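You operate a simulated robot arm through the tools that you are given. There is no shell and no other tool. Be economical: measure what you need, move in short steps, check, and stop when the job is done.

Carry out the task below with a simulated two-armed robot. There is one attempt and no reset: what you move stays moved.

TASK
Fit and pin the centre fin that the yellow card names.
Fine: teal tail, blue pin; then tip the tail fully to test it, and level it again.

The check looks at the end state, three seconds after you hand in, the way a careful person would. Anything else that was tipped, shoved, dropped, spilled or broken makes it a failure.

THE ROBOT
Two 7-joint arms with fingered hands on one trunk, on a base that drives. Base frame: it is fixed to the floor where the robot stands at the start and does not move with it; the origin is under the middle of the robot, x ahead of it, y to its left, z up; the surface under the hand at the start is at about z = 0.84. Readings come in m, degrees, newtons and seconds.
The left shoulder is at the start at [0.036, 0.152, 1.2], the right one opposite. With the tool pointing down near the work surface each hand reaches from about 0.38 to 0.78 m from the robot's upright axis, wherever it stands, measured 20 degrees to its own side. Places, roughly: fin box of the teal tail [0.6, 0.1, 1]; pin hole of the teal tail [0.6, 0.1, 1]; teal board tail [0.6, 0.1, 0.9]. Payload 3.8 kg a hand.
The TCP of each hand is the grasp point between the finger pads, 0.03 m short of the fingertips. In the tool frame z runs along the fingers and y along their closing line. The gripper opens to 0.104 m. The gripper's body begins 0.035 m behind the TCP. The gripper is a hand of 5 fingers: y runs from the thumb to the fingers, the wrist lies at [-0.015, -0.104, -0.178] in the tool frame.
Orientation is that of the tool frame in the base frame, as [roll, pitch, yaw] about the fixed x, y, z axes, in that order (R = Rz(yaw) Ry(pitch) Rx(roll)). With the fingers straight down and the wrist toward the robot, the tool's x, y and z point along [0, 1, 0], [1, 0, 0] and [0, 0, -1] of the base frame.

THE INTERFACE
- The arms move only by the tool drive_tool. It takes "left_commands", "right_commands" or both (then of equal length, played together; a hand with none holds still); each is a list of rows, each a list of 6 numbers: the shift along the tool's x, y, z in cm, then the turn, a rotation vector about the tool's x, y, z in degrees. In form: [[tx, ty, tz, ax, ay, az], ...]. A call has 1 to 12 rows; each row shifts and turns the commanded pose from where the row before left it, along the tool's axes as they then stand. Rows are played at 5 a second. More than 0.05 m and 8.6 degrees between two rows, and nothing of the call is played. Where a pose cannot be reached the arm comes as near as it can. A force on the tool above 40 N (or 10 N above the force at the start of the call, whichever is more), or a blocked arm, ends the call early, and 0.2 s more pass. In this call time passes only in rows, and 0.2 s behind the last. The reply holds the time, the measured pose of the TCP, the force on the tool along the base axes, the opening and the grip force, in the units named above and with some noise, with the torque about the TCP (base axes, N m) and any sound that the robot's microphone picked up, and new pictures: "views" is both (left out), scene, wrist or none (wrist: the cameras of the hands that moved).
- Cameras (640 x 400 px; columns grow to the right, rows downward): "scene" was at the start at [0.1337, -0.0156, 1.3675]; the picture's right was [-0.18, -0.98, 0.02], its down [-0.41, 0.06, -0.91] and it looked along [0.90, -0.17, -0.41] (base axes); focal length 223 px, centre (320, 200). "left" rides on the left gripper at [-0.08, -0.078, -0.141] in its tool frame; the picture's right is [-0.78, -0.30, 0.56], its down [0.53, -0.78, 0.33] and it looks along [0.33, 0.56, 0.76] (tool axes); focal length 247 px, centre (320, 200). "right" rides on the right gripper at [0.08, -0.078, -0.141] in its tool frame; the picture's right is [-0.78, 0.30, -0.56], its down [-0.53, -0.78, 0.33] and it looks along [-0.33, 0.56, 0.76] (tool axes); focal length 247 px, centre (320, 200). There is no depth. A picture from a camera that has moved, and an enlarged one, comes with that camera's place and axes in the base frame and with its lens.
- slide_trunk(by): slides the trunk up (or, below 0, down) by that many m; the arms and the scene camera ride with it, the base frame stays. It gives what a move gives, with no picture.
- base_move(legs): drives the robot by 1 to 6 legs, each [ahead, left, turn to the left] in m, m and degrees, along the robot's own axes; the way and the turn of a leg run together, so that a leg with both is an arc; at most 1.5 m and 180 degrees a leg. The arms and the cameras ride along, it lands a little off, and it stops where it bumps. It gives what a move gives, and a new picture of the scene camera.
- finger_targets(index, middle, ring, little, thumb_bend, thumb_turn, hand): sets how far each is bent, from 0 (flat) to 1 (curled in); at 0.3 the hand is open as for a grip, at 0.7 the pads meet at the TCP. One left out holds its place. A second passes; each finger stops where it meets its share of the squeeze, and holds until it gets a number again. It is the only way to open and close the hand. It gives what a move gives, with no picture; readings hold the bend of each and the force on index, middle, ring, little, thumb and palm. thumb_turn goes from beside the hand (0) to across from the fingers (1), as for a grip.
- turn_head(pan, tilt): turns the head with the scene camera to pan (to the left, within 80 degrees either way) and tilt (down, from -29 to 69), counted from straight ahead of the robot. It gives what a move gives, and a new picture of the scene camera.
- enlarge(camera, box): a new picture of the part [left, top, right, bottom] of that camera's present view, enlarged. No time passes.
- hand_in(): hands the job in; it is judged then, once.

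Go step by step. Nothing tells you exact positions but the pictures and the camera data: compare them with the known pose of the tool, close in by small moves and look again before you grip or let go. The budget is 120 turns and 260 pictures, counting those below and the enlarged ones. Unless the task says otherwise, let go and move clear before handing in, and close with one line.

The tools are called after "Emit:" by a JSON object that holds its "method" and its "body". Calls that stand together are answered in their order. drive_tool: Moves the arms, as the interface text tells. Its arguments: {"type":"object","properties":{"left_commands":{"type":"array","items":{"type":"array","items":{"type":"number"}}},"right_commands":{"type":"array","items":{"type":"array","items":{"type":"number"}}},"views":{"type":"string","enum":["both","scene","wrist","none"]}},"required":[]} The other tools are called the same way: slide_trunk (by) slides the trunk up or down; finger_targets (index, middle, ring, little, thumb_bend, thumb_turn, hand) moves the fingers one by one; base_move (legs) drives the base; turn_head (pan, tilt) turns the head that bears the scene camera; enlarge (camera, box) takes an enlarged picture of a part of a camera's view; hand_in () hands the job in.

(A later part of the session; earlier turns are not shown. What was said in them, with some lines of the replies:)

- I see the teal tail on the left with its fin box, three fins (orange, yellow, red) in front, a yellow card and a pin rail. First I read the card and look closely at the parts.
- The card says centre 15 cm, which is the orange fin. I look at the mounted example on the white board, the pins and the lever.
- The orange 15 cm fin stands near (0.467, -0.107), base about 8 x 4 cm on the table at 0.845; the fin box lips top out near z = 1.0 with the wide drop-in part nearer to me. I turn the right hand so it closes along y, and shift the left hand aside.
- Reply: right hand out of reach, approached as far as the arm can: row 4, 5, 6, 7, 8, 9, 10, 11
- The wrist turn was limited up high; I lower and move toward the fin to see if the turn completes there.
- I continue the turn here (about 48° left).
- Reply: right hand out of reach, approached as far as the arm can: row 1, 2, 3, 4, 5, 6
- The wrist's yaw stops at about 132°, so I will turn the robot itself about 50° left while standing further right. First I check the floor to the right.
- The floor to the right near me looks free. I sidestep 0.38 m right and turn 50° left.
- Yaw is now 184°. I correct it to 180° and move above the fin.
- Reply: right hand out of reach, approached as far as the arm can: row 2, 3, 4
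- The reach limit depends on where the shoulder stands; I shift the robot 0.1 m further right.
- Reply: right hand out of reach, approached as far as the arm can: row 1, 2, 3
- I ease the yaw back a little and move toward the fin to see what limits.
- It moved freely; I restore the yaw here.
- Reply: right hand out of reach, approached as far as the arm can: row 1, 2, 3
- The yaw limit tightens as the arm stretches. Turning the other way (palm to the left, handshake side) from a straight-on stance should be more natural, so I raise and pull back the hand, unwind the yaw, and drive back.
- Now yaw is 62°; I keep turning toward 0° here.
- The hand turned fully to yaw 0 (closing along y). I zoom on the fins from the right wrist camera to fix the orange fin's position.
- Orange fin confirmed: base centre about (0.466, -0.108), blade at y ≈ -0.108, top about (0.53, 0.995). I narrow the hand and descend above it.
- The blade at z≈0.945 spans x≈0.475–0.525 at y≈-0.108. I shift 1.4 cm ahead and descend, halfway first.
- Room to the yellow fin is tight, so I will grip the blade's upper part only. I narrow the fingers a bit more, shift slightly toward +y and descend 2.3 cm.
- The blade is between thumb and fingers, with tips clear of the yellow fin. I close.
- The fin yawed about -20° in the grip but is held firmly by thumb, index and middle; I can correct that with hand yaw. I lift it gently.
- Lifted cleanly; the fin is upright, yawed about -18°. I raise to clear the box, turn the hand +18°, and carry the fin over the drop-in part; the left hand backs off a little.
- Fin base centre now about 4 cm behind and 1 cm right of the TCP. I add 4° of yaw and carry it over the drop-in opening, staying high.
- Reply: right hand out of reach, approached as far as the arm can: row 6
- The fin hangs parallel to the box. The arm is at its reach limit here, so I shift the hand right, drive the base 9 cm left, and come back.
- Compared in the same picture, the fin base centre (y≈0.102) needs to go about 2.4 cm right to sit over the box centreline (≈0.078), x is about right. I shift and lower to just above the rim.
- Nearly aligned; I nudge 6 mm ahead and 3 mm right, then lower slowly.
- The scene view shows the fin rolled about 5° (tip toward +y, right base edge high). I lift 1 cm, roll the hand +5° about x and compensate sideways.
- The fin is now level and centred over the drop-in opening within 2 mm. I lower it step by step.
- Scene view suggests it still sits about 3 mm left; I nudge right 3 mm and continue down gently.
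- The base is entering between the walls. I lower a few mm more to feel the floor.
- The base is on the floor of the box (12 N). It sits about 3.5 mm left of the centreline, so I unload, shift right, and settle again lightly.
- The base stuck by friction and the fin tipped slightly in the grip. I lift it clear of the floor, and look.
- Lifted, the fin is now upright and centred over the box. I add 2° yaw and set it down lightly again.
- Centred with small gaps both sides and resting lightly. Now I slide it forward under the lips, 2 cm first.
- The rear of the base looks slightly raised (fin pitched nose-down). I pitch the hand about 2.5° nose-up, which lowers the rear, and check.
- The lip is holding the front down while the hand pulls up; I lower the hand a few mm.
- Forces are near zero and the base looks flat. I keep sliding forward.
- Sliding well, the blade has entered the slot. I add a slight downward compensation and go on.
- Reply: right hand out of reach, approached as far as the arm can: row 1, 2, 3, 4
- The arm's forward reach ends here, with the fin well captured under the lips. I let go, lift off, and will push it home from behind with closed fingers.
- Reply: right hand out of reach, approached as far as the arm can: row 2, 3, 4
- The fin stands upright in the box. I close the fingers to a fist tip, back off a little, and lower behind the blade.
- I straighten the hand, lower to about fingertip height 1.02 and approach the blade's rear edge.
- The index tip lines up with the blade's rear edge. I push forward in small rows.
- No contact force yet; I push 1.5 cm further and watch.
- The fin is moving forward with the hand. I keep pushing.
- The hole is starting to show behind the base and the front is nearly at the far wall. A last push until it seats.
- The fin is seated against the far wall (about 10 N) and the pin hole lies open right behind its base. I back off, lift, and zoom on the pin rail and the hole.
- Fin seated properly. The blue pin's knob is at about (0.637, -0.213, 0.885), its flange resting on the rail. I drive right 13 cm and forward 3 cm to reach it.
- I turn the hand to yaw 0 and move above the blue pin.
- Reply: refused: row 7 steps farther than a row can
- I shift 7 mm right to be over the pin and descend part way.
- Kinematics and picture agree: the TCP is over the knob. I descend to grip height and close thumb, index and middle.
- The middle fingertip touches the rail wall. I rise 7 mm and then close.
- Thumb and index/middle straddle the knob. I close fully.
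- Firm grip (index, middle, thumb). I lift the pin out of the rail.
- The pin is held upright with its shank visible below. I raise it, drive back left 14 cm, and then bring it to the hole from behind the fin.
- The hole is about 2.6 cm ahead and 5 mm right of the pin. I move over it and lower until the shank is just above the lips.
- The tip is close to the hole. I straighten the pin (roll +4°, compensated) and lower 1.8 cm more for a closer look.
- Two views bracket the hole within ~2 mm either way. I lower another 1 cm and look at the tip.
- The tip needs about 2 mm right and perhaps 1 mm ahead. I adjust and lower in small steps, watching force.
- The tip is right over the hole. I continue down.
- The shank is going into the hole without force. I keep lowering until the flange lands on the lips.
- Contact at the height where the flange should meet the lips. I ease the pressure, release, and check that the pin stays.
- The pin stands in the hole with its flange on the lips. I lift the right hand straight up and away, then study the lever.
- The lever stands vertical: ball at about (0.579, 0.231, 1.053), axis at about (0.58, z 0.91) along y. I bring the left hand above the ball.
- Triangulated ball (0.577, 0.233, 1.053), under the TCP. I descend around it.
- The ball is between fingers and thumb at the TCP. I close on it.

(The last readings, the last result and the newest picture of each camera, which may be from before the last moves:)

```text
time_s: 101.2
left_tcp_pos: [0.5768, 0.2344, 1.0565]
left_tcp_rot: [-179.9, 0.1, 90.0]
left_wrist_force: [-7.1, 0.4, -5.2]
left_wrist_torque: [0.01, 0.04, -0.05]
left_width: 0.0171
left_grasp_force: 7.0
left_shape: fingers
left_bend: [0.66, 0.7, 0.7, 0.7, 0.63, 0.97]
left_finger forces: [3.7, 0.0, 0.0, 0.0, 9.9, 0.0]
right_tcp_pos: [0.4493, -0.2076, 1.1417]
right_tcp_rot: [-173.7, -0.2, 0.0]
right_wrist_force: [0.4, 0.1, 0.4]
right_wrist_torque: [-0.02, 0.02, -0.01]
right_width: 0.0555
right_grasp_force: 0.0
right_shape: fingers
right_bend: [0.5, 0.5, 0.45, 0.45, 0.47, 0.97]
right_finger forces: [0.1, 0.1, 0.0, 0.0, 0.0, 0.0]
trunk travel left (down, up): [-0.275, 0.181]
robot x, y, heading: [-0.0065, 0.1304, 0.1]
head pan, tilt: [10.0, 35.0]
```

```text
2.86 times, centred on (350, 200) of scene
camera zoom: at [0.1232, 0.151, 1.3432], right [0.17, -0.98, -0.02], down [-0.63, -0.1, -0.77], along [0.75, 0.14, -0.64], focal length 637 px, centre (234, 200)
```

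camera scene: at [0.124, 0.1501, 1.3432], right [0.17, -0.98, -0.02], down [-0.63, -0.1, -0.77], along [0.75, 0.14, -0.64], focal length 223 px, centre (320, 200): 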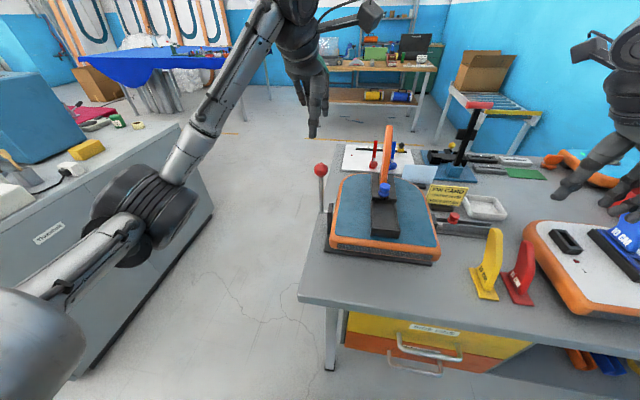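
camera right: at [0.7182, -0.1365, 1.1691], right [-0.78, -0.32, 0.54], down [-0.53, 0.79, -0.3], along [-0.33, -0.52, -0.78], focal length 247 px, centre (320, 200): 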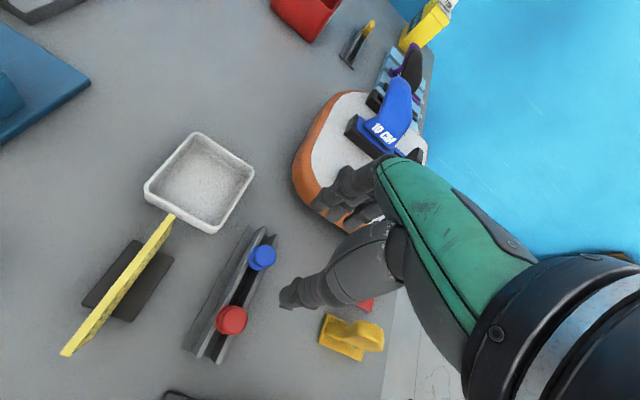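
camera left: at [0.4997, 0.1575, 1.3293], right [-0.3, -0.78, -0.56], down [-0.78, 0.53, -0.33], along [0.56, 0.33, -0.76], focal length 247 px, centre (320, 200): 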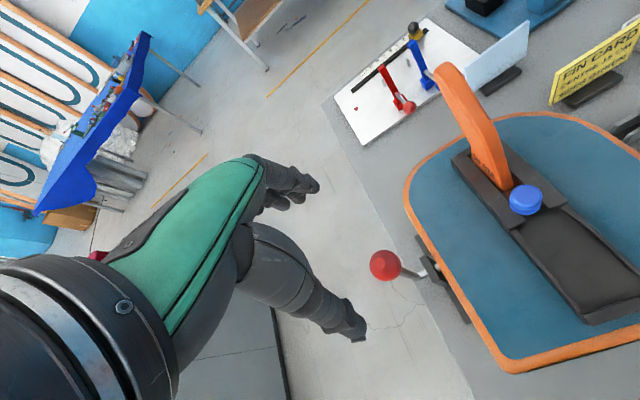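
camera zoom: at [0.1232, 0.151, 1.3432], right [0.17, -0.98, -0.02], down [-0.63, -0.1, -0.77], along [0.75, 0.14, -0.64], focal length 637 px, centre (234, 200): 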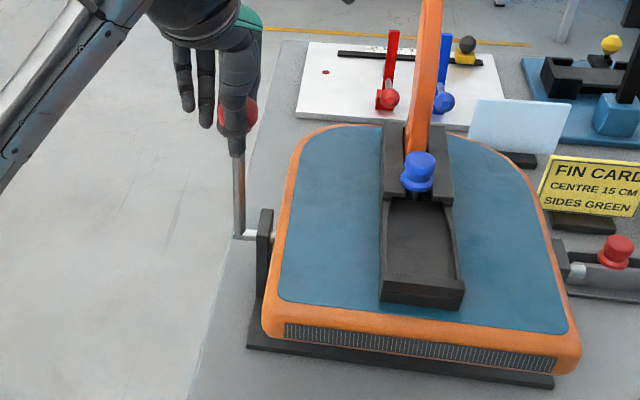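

Index and thumb hold the ball. I try pulling the lever toward me along its arc, about 12° first.

Emit:
{"method": "drive_tool", "body": {"left_commands": [[0, -0.75, 0.02, 0, 0, 0], [0, -0.75, 0.06, 0, 0, 0], [0, -0.74, 0.1, 0, 0, 0], [0, -0.74, 0.13, 0, 0, 0], [0, 0, 0, 0, 0, 0]], "views": "none"}}

Emit:
{"method": "enlarge", "body": {"camera": "scene", "box": [270, 130, 430, 270]}}

Emit:
{"method": "enlarge", "body": {"camera": "left", "box": [240, 150, 440, 330]}}

```text
time_s: 102.4
left_tcp_pos: [0.5493, 0.2329, 1.0541]
left_tcp_rot: [180.0, 0.0, 90.0]
left_wrist_force: [3.2, 0.3, -0.5]
left_wrist_torque: [-0.02, -0.19, 0.01]
left_width: 0.0164
left_grasp_force: 6.3
left_shape: fingers
left_bend: [0.62, 0.7, 0.7, 0.7, 0.66, 0.97]
left_finger forces: [7.6, 0.1, 0.0, 0.0, 5.1, 0.1]
right_tcp_pos: [0.4527, -0.2059, 1.1413]
right_tcp_rot: [-173.7, -0.2, 0.1]
right_wrist_force: [-0.9, -0.7, -0.9]
right_wrist_torque: [0.02, -0.01, 0.01]
right_width: 0.0559
right_grasp_force: 0.1
right_shape: fingers
right_bend: [0.5, 0.5, 0.45, 0.45, 0.47, 0.97]
right_finger forces: [0.0, 0.1, 0.1, 0.0, 0.0, 0.1]
trunk travel left (down, up): [-0.275, 0.181]
robot x, y, heading: [-0.0009, 0.1317, 0.2]
head pan, tilt: [10.0, 35.0]
```

```text
2.86 times, centred on (350, 200) of scene
camera zoom: at [0.1249, 0.1507, 1.3431], right [0.17, -0.98, -0.02], down [-0.64, -0.1, -0.77], along [0.75, 0.14, -0.64], focal length 637 px, centre (234, 200)
```

zoom: 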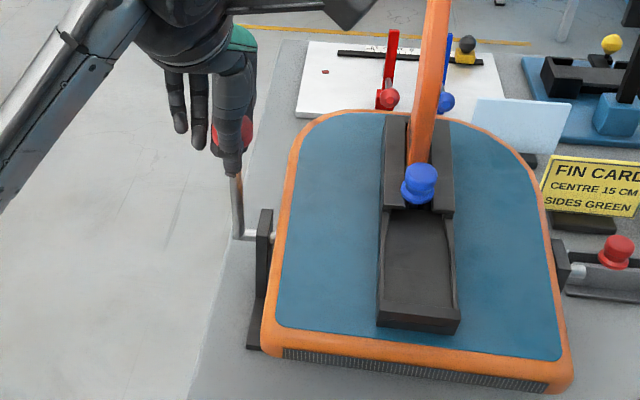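

```text
2.22 times, centred on (340, 240) of left
camera zoom: at [0.4711, 0.1551, 1.1951], right [-0.3, -0.78, -0.56], down [-0.78, 0.53, -0.33], along [0.55, 0.33, -0.76], focal length 549 px, centre (276, 111)
```

zoom: 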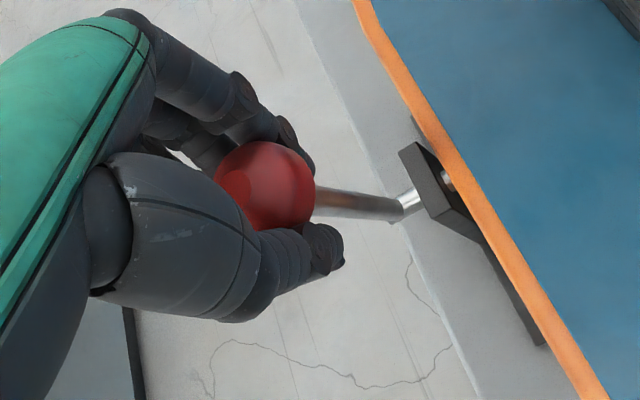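

The tail tips smoothly, near end down. I follow the arc further.

Emit:
{"method": "drive_tool", "body": {"left_commands": [[0, -0.73, 0.18, 0, 0, 0], [0, -0.72, 0.21, 0, 0, 0], [0, -0.7, 0.25, 0, 0, 0], [0, -0.7, 0.29, 0, 0, 0], [0, 0, 0, 0, 0, 0]], "views": "none"}}

Emit:
{"method": "enlarge", "body": {"camera": "scene", "box": [270, 130, 430, 270]}}

Emit:
{"method": "enlarge", "body": {"camera": "left", "box": [240, 150, 440, 330]}}

```text
time_s: 103.6
left_tcp_pos: [0.5208, 0.233, 1.0449]
left_tcp_rot: [179.8, 0.0, 90.1]
left_wrist_force: [7.9, -1.9, 11.0]
left_wrist_torque: [-0.14, -0.59, -0.01]
left_width: 0.0207
left_grasp_force: 9.6
left_shape: fingers
left_bend: [0.59, 0.7, 0.7, 0.7, 0.66, 0.97]
left_finger forces: [14.7, 0.6, 0.1, 0.0, 4.6, 0.1]
right_tcp_pos: [0.451, -0.2076, 1.1411]
right_tcp_rot: [-173.6, -0.2, 0.1]
right_wrist_force: [1.1, 0.6, 0.8]
right_wrist_torque: [-0.01, 0.02, 0.04]
right_width: 0.0554
right_grasp_force: 0.1
right_shape: fingers
right_bend: [0.5, 0.5, 0.45, 0.45, 0.47, 0.97]
right_finger forces: [0.0, 0.0, 0.0, 0.1, 0.0, 0.0]
trunk travel left (down, up): [-0.275, 0.181]
robot x, y, heading: [-0.006, 0.1331, -0.1]
head pan, tilt: [10.0, 35.0]
```

```text
2.86 times, centred on (350, 200) of scene
camera zoom: at [0.1242, 0.1501, 1.3433], right [0.17, -0.98, -0.02], down [-0.63, -0.1, -0.77], along [0.75, 0.14, -0.64], focal length 637 px, centre (234, 200)
```

zoom: 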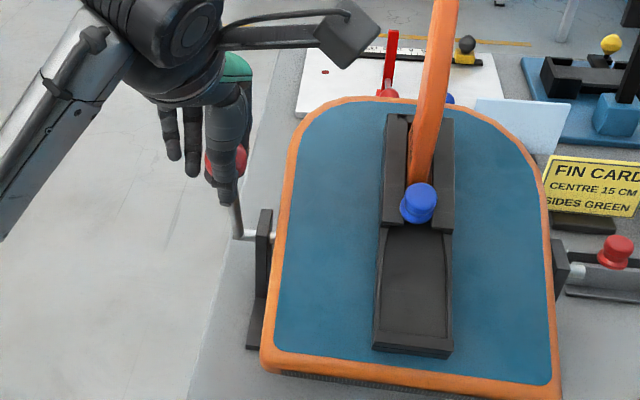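

```text
2.22 times, centred on (340, 240) of left
camera zoom: at [0.4427, 0.1544, 1.187], right [-0.29, -0.78, -0.56], down [-0.78, 0.53, -0.34], along [0.56, 0.33, -0.76], focal length 549 px, centre (276, 111)
```

zoom: 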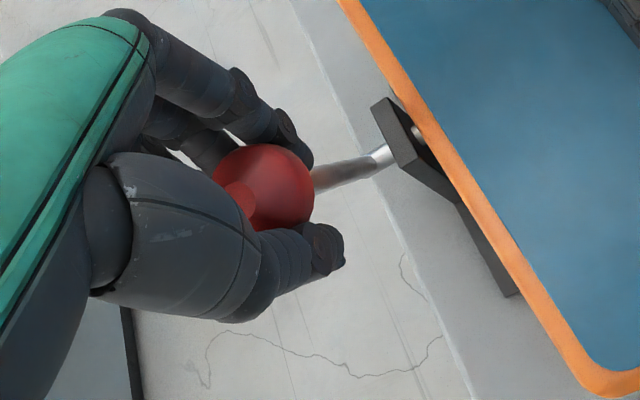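

Force is rising; I check whether this is the stop with another few degrees.

Emit:
{"method": "drive_tool", "body": {"left_commands": [[0, -0.6, 0.1, 0, 0, 0], [0, -0.6, 0.15, 0, 0, 0], [0, 0, 0, 0, 0, 0]], "views": "none"}}

Emit:
{"method": "enlarge", "body": {"camera": "scene", "box": [270, 130, 430, 270]}}

```text
time_s: 104.4
left_tcp_pos: [0.5113, 0.2315, 1.0409]
left_tcp_rot: [-180.0, 0.0, 89.9]
left_wrist_force: [17.8, -8.4, 8.2]
left_wrist_torque: [-0.29, -0.37, -0.12]
left_width: 0.021
left_grasp_force: 11.1
left_shape: fingers
left_bend: [0.54, 0.68, 0.7, 0.7, 0.7, 0.97]
left_finger forces: [18.8, 3.0, 0.1, 0.1, 0.0, 0.0]
right_tcp_pos: [0.4533, -0.2093, 1.1398]
right_tcp_rot: [-173.6, 0.0, 0.2]
right_wrist_force: [-0.7, -0.3, -0.8]
right_wrist_torque: [-0.03, -0.04, 0.0]
right_width: 0.0554
right_grasp_force: 0.1
right_shape: fingers
right_bend: [0.5, 0.5, 0.45, 0.45, 0.47, 0.97]
right_finger forces: [0.0, 0.0, 0.0, 0.1, 0.0, 0.1]
trunk travel left (down, up): [-0.275, 0.181]
robot x, y, heading: [-0.0002, 0.1351, 0.2]
head pan, tilt: [10.0, 35.0]
```

```text
2.86 times, centred on (350, 200) of scene
camera zoom: at [0.1271, 0.1489, 1.3428], right [0.17, -0.98, -0.02], down [-0.64, -0.1, -0.77], along [0.75, 0.14, -0.64], focal length 637 px, centre (234, 200)
```

zoom: 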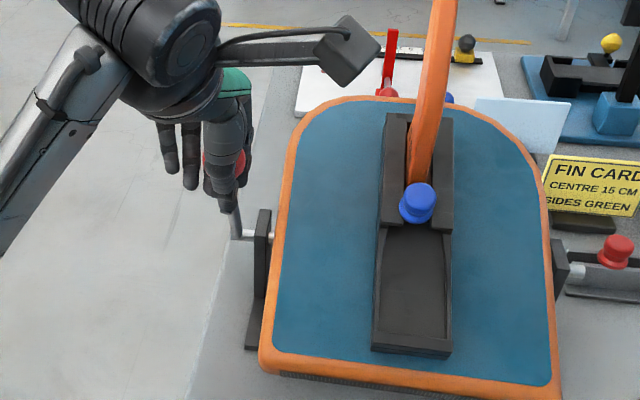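

The tail no longer moves at 18 N: fully tipped, with fin and pin holding. Now I swing the lever back up along the arc, stopping a bit short first.

Emit:
{"method": "drive_tool", "body": {"left_commands": [[0, 0.4, -0.12, 0, 0, 0], [0, 0.4, -0.12, 0, 0, 0], [0, 0.7, -0.29, 0, 0, 0], [0, 0.7, -0.25, 0, 0, 0], [0, 0.72, -0.21, 0, 0, 0], [0, 0.73, -0.18, 0, 0, 0], [0, 0.74, -0.13, 0, 0, 0], [0, 0.74, -0.1, 0, 0, 0], [0, 0, 0, 0, 0, 0]], "views": "none"}}

Emit:
{"method": "enlarge", "body": {"camera": "scene", "box": [270, 130, 430, 270]}}

Emit:
{"method": "enlarge", "body": {"camera": "left", "box": [240, 150, 440, 330]}}

```text
time_s: 106.4
left_tcp_pos: [0.5595, 0.2331, 1.0549]
left_tcp_rot: [180.0, 0.0, 90.1]
left_wrist_force: [-2.0, -3.9, -1.4]
left_wrist_torque: [-0.02, 0.16, 0.02]
left_width: 0.0156
left_grasp_force: 6.3
left_shape: fingers
left_bend: [0.64, 0.7, 0.7, 0.7, 0.66, 0.96]
left_finger forces: [6.0, 0.0, 0.1, 0.2, 6.7, 0.1]
right_tcp_pos: [0.4509, -0.208, 1.141]
right_tcp_rot: [-173.6, -0.1, 0.1]
right_wrist_force: [0.4, 0.2, 0.3]
right_wrist_torque: [0.01, -0.01, 0.0]
right_width: 0.0556
right_grasp_force: 0.1
right_shape: fingers
right_bend: [0.5, 0.5, 0.45, 0.45, 0.47, 0.97]
right_finger forces: [0.1, 0.0, 0.0, 0.0, 0.0, 0.0]
trunk travel left (down, up): [-0.275, 0.181]
robot x, y, heading: [-0.0037, 0.1357, 0.2]
head pan, tilt: [10.0, 35.0]
```

```text
2.86 times, centred on (350, 200) of scene
camera zoom: at [0.1238, 0.1499, 1.3432], right [0.17, -0.98, -0.02], down [-0.63, -0.1, -0.77], along [0.75, 0.14, -0.64], focal length 637 px, centre (234, 200)
```

zoom: 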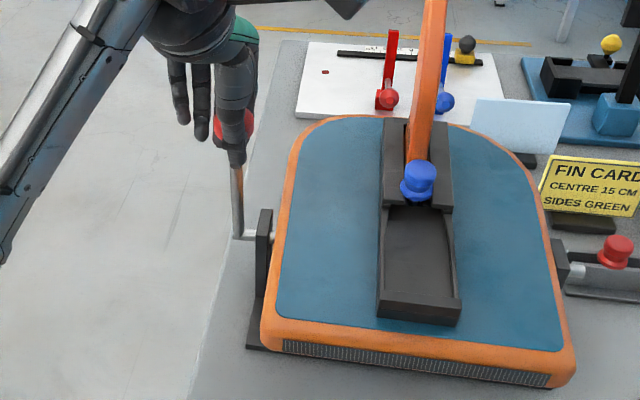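

```text
2.22 times, centred on (340, 240) of left
camera zoom: at [0.4815, 0.1548, 1.1969], right [-0.29, -0.78, -0.56], down [-0.78, 0.53, -0.33], along [0.56, 0.34, -0.76], focal length 549 px, centre (276, 111)
```

zoom: 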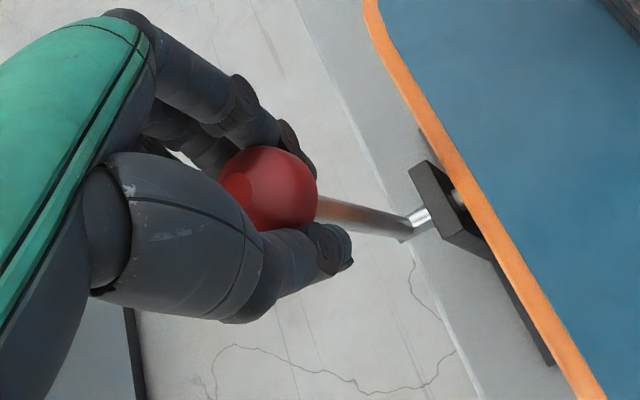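

About 6° left to level. I bring it the rest of the way.

Emit:
{"method": "drive_tool", "body": {"left_commands": [[0, 0.6, -0.06, 0, 0, 0], [0, 0.6, -0.03, 0, 0, 0], [0, 0.4, -0.01, 0, 0, 0], [0, 0, 0, 0, 0, 0]], "views": "none"}}

Emit:
{"method": "enlarge", "body": {"camera": "scene", "box": [270, 130, 430, 270]}}

Emit:
{"method": "enlarge", "body": {"camera": "left", "box": [240, 150, 440, 330]}}

```text
time_s: 107.4
left_tcp_pos: [0.5745, 0.2342, 1.0561]
left_tcp_rot: [180.0, -0.1, 90.1]
left_wrist_force: [-3.9, -2.0, -3.6]
left_wrist_torque: [-0.01, 0.15, -0.01]
left_width: 0.0159
left_grasp_force: 6.9
left_shape: fingers
left_bend: [0.64, 0.7, 0.7, 0.7, 0.66, 0.96]
left_finger forces: [6.2, 0.1, 0.1, 0.0, 8.0, 0.0]
right_tcp_pos: [0.4505, -0.2082, 1.1418]
right_tcp_rot: [-173.8, -0.2, 0.0]
right_wrist_force: [0.7, 0.6, -0.1]
right_wrist_torque: [0.01, -0.01, 0.03]
right_width: 0.0557
right_grasp_force: 0.1
right_shape: fingers
right_bend: [0.5, 0.5, 0.45, 0.45, 0.47, 0.97]
right_finger forces: [0.0, 0.0, 0.0, 0.1, 0.1, 0.0]
trunk travel left (down, up): [-0.275, 0.181]
robot x, y, heading: [-0.0005, 0.1355, 0.1]
head pan, tilt: [10.0, 35.0]
```

```text
2.86 times, centred on (350, 200) of scene
camera zoom: at [0.124, 0.1501, 1.3432], right [0.17, -0.98, -0.02], down [-0.63, -0.1, -0.77], along [0.75, 0.14, -0.64], focal length 637 px, centre (234, 200)
```

zoom: 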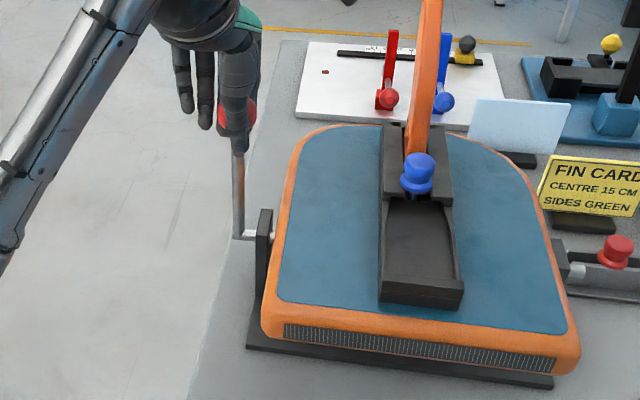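

```text
2.22 times, centred on (340, 240) of left
camera zoom: at [0.4971, 0.1547, 1.1983], right [-0.3, -0.78, -0.56], down [-0.78, 0.53, -0.33], along [0.56, 0.34, -0.76], focal length 549 px, centre (276, 111)
```

zoom: 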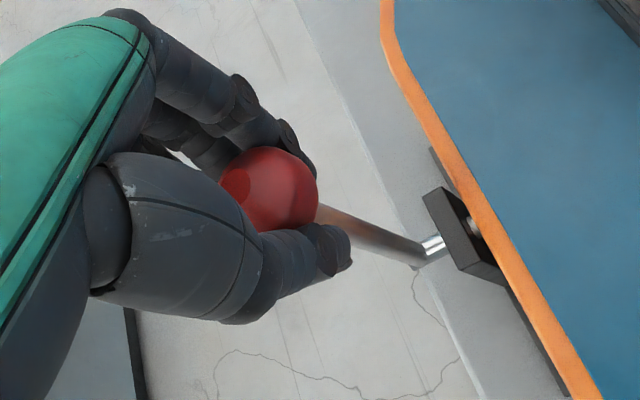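

It looks level again. A 4 mm further push tells whether this is the level stop.

Emit:
{"method": "drive_tool", "body": {"left_commands": [[0, 0.2, 0, 0, 0, 0], [0, 0.2, 0, 0, 0, 0], [0, 0, 0, 0, 0, 0]], "views": "none"}}

Emit:
{"method": "enlarge", "body": {"camera": "scene", "box": [270, 130, 430, 270]}}

```text
time_s: 108.2
left_tcp_pos: [0.5792, 0.2337, 1.0575]
left_tcp_rot: [180.0, 0.0, 89.9]
left_wrist_force: [-7.9, -1.1, -1.6]
left_wrist_torque: [-0.02, 0.12, -0.03]
left_width: 0.0163
left_grasp_force: 7.0
left_shape: fingers
left_bend: [0.67, 0.7, 0.7, 0.7, 0.64, 0.96]
left_finger forces: [3.6, 0.0, 0.0, 0.1, 11.0, 0.0]
right_tcp_pos: [0.4495, -0.2078, 1.1422]
right_tcp_rot: [-173.7, -0.1, 0.1]
right_wrist_force: [0.1, -0.1, 0.3]
right_wrist_torque: [-0.01, 0.02, 0.03]
right_width: 0.0556
right_grasp_force: 0.0
right_shape: fingers
right_bend: [0.5, 0.5, 0.45, 0.45, 0.47, 0.97]
right_finger forces: [0.0, 0.0, 0.1, 0.0, 0.0, 0.0]
trunk travel left (down, up): [-0.275, 0.181]
robot x, y, heading: [-0.0014, 0.1341, 0.4]
head pan, tilt: [10.0, 35.0]
```

```text
2.86 times, centred on (350, 200) of scene
camera zoom: at [0.1225, 0.1504, 1.3433], right [0.17, -0.98, -0.02], down [-0.63, -0.1, -0.77], along [0.75, 0.14, -0.64], focal length 637 px, centre (234, 200)
```

zoom: 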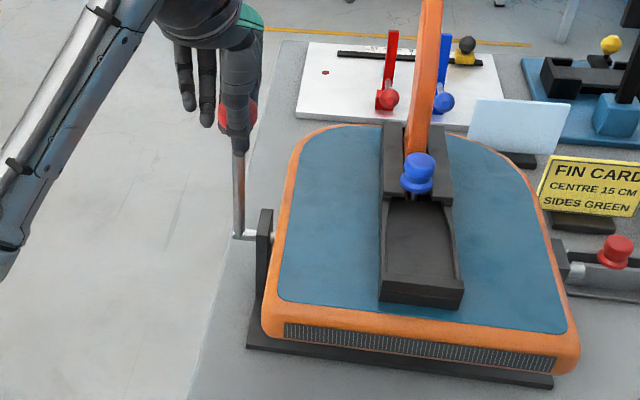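

The push meets a stop with the tail level (8 N, no motion), so level is confirmed. I open the left hand and lift clear.

Emit:
{"method": "finger_targets", "body": {"hand": "left", "index": 0.3, "middle": 0.3, "ring": 0.3, "little": 0.3, "thumb_bend": 0.3}}

Emit:
{"method": "drive_tool", "body": {"left_commands": [[0, 0, -2, 0, 0, 0], [0, 0, -3, 0, 0, 0], [0, 0, -4, 0, 0, 0], [0, 0, -4, 0, 0, 0], [0, 0, -3, 0, 0, 0], [3, -3, 0, 0, 0, 0], [3, -3, 0, 0, 0, 0], [3, -3, 0, 0, 0, 0], [3, -3, 0, 0, 0, 0]], "views": "scene"}}

Emit:
{"method": "enlarge", "body": {"camera": "scene", "box": [270, 130, 430, 270]}}

Emit:
{"method": "enlarge", "body": {"camera": "scene", "box": [360, 140, 420, 200]}}

```text
time_s: 109.2
left_tcp_pos: [0.5791, 0.2328, 1.0576]
left_tcp_rot: [-180.0, 0.0, 90.0]
left_wrist_force: [-0.3, 0.0, 0.3]
left_wrist_torque: [0.0, -0.02, -0.02]
left_width: 0.1027
left_grasp_force: 0.1
left_shape: fingers
left_bend: [0.3, 0.3, 0.3, 0.3, 0.3, 0.97]
left_finger forces: [0.1, 0.0, 0.0, 0.0, 0.0, 0.0]
right_tcp_pos: [0.4512, -0.2079, 1.1411]
right_tcp_rot: [-173.7, -0.1, 0.1]
right_wrist_force: [0.0, -0.3, 0.4]
right_wrist_torque: [0.01, -0.04, 0.03]
right_width: 0.0554
right_grasp_force: 0.0
right_shape: fingers
right_bend: [0.5, 0.5, 0.45, 0.45, 0.47, 0.97]
right_finger forces: [0.0, 0.0, 0.0, 0.0, 0.0, 0.0]
trunk travel left (down, up): [-0.275, 0.181]
robot x, y, heading: [-0.0043, 0.1351, 0.2]
head pan, tilt: [10.0, 35.0]
```

```text
time_s: 111.2
left_tcp_pos: [0.4583, 0.3579, 1.2173]
left_tcp_rot: [180.0, 0.1, 90.1]
left_wrist_force: [-0.5, -0.1, -0.6]
left_wrist_torque: [-0.02, -0.02, 0.01]
left_width: 0.1031
left_grasp_force: 0.1
left_shape: fingers
left_bend: [0.3, 0.3, 0.3, 0.3, 0.3, 0.97]
left_finger forces: [0.0, 0.1, 0.0, 0.0, 0.1, 0.0]
right_tcp_pos: [0.4495, -0.2067, 1.1418]
right_tcp_rot: [-173.9, -0.2, 0.1]
right_wrist_force: [-0.4, 0.4, 0.2]
right_wrist_torque: [0.03, -0.02, 0.04]
right_width: 0.0554
right_grasp_force: 0.0
right_shape: fingers
right_bend: [0.5, 0.5, 0.45, 0.45, 0.47, 0.97]
right_finger forces: [0.1, 0.0, 0.0, 0.0, 0.1, 0.0]
trunk travel left (down, up): [-0.275, 0.181]
robot x, y, heading: [-0.0056, 0.1319, 0.1]
head pan, tilt: [10.0, 35.0]
camera scene: at [0.1226, 0.1526, 1.3433], right [0.17, -0.98, -0.01], down [-0.63, -0.1, -0.77], along [0.75, 0.14, -0.64], focal length 223 px, centre (320, 200)
```

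scene: 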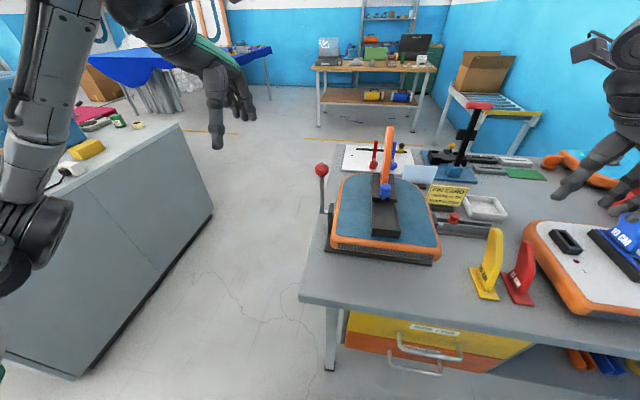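

```text
2.86 times, centred on (350, 200) of scene
camera zoom: at [0.1226, 0.1526, 1.3433], right [0.17, -0.98, -0.01], down [-0.63, -0.1, -0.77], along [0.75, 0.14, -0.64], focal length 637 px, centre (234, 200)
```

zoom: 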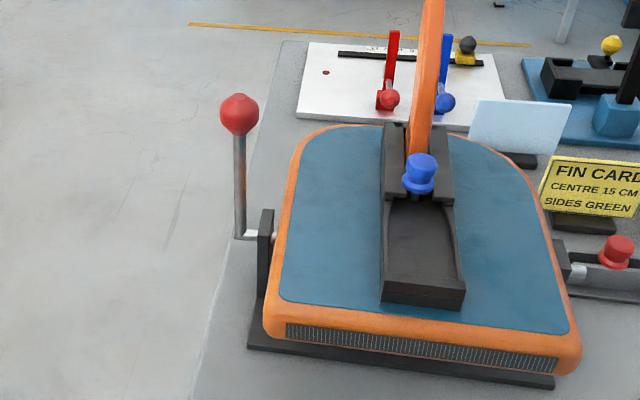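

```text
6.67 times, centred on (390, 170) of scene
camera zoom: at [0.1226, 0.1526, 1.3433], right [0.17, -0.98, -0.01], down [-0.63, -0.1, -0.77], along [0.75, 0.14, -0.64], focal length 1487 px, centre (-147, 400)
```

zoom: 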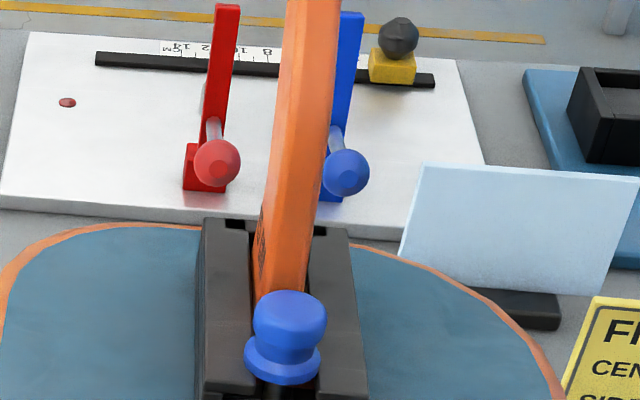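

All stands level and clear. I check from the wrist camera that the pin is fully seated.

Emit:
{"method": "drive_tool", "body": {"left_commands": [[0, 0, 0, 0, 0, 0]], "views": "wrist"}}

Emit:
{"method": "drive_tool", "body": {"right_commands": [[0, 0, 0, 0, 0, 0]], "views": "wrist"}}

```text
time_s: 111.6
left_tcp_pos: [0.4598, 0.3555, 1.2167]
left_tcp_rot: [179.9, 0.0, 89.9]
left_wrist_force: [-1.1, 0.8, 0.1]
left_wrist_torque: [-0.01, 0.0, 0.0]
left_width: 0.1029
left_grasp_force: 0.0
left_shape: fingers
left_bend: [0.3, 0.3, 0.3, 0.3, 0.3, 0.97]
left_finger forces: [0.1, 0.0, 0.0, 0.0, 0.0, 0.0]
right_tcp_pos: [0.4515, -0.2083, 1.1402]
right_tcp_rot: [-173.8, -0.2, 0.1]
right_wrist_force: [-0.1, 0.5, -0.6]
right_wrist_torque: [0.01, -0.03, -0.01]
right_width: 0.0556
right_grasp_force: 0.0
right_shape: fingers
right_bend: [0.5, 0.5, 0.45, 0.45, 0.47, 0.97]
right_finger forces: [0.0, 0.1, 0.1, 0.1, 0.0, 0.1]
trunk travel left (down, up): [-0.275, 0.181]
robot x, y, heading: [-0.0029, 0.1347, -0.1]
head pan, tilt: [10.0, 35.0]
camera left: at [0.3815, 0.2767, 1.3583], right [-0.3, -0.78, -0.56], down [-0.78, 0.53, -0.33], along [0.56, 0.33, -0.76], focal length 247 px, centre (320, 200)
```

left: 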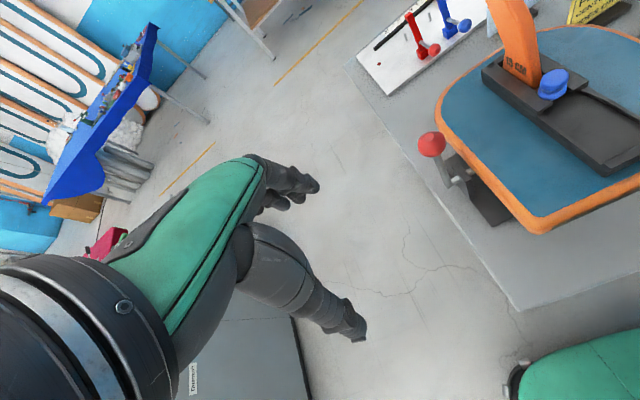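

```text
time_s: 112.0
left_tcp_pos: [0.4594, 0.3555, 1.2164]
left_tcp_rot: [180.0, 0.1, 90.0]
left_wrist_force: [0.5, 0.1, -0.2]
left_wrist_torque: [-0.02, -0.02, -0.02]
left_width: 0.1031
left_grasp_force: 0.0
left_shape: fingers
left_bend: [0.3, 0.3, 0.3, 0.3, 0.3, 0.97]
left_finger forces: [0.1, 0.0, 0.0, 0.0, 0.0, 0.0]
right_tcp_pos: [0.4519, -0.2071, 1.1425]
right_tcp_rot: [-173.6, -0.1, 0.1]
right_wrist_force: [-0.2, 0.2, -0.2]
right_wrist_torque: [-0.01, 0.0, -0.02]
right_width: 0.0557
right_grasp_force: 0.1
right_shape: fingers
right_bend: [0.5, 0.5, 0.45, 0.45, 0.47, 0.97]
right_finger forces: [0.0, 0.1, 0.1, 0.0, 0.1, 0.0]
trunk travel left (down, up): [-0.275, 0.181]
robot x, y, heading: [-0.0015, 0.135, 0.1]
head pan, tilt: [10.0, 35.0]
camera right: at [0.5301, -0.1464, 1.2914], right [-0.78, -0.36, 0.52], down [-0.54, 0.81, -0.25], along [-0.33, -0.47, -0.82], focal length 247 px, centre (320, 200)
```

right: 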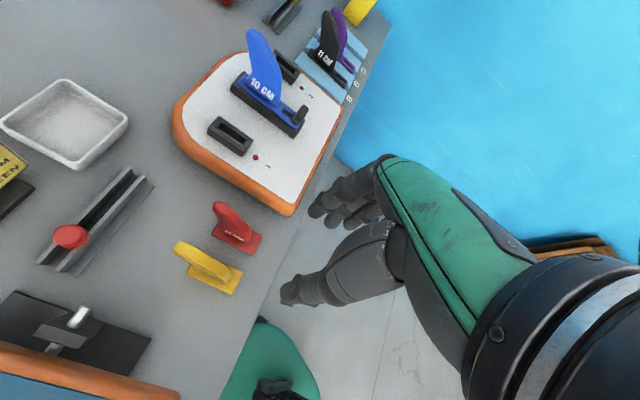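

Emit:
{"method": "enlarge", "body": {"camera": "left", "box": [480, 40, 600, 130]}}

Emit:
{"method": "enlarge", "body": {"camera": "scene", "box": [370, 165, 410, 205]}}

```text
4.44 times, centred on (540, 85) of left
camera zoom: at [0.3815, 0.2768, 1.3583], right [-0.3, -0.78, -0.56], down [-0.78, 0.53, -0.33], along [0.56, 0.33, -0.76], focal length 1098 px, centre (-658, 711)
```

zoom: 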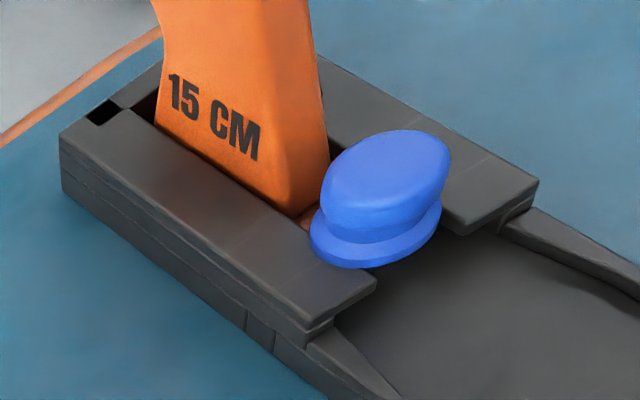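

```text
10.00 times, centred on (390, 185) of scene
camera zoom: at [0.1242, 0.1507, 1.3431], right [0.17, -0.98, -0.02], down [-0.63, -0.1, -0.77], along [0.75, 0.14, -0.64], focal length 2230 px, centre (-380, 350)
```

zoom: 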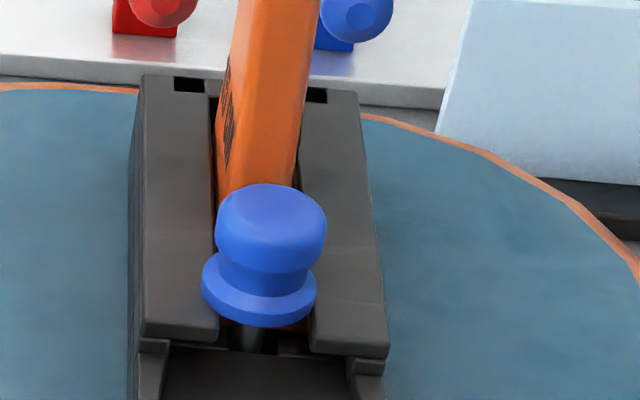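

The pin's flange sits flush on the lips right behind the fin's base. The tail is level, both hands are clear, and nothing else has moved. I hand in.

Emit:
{"method": "hand_in", "body": {}}

```text
The job is handed in.
```

I fitted the orange 15 cm fin into the teal tail and locked it with the blue pin. Then I tipped the tail to its stop, where fin and pin both held, and brought it back to level.
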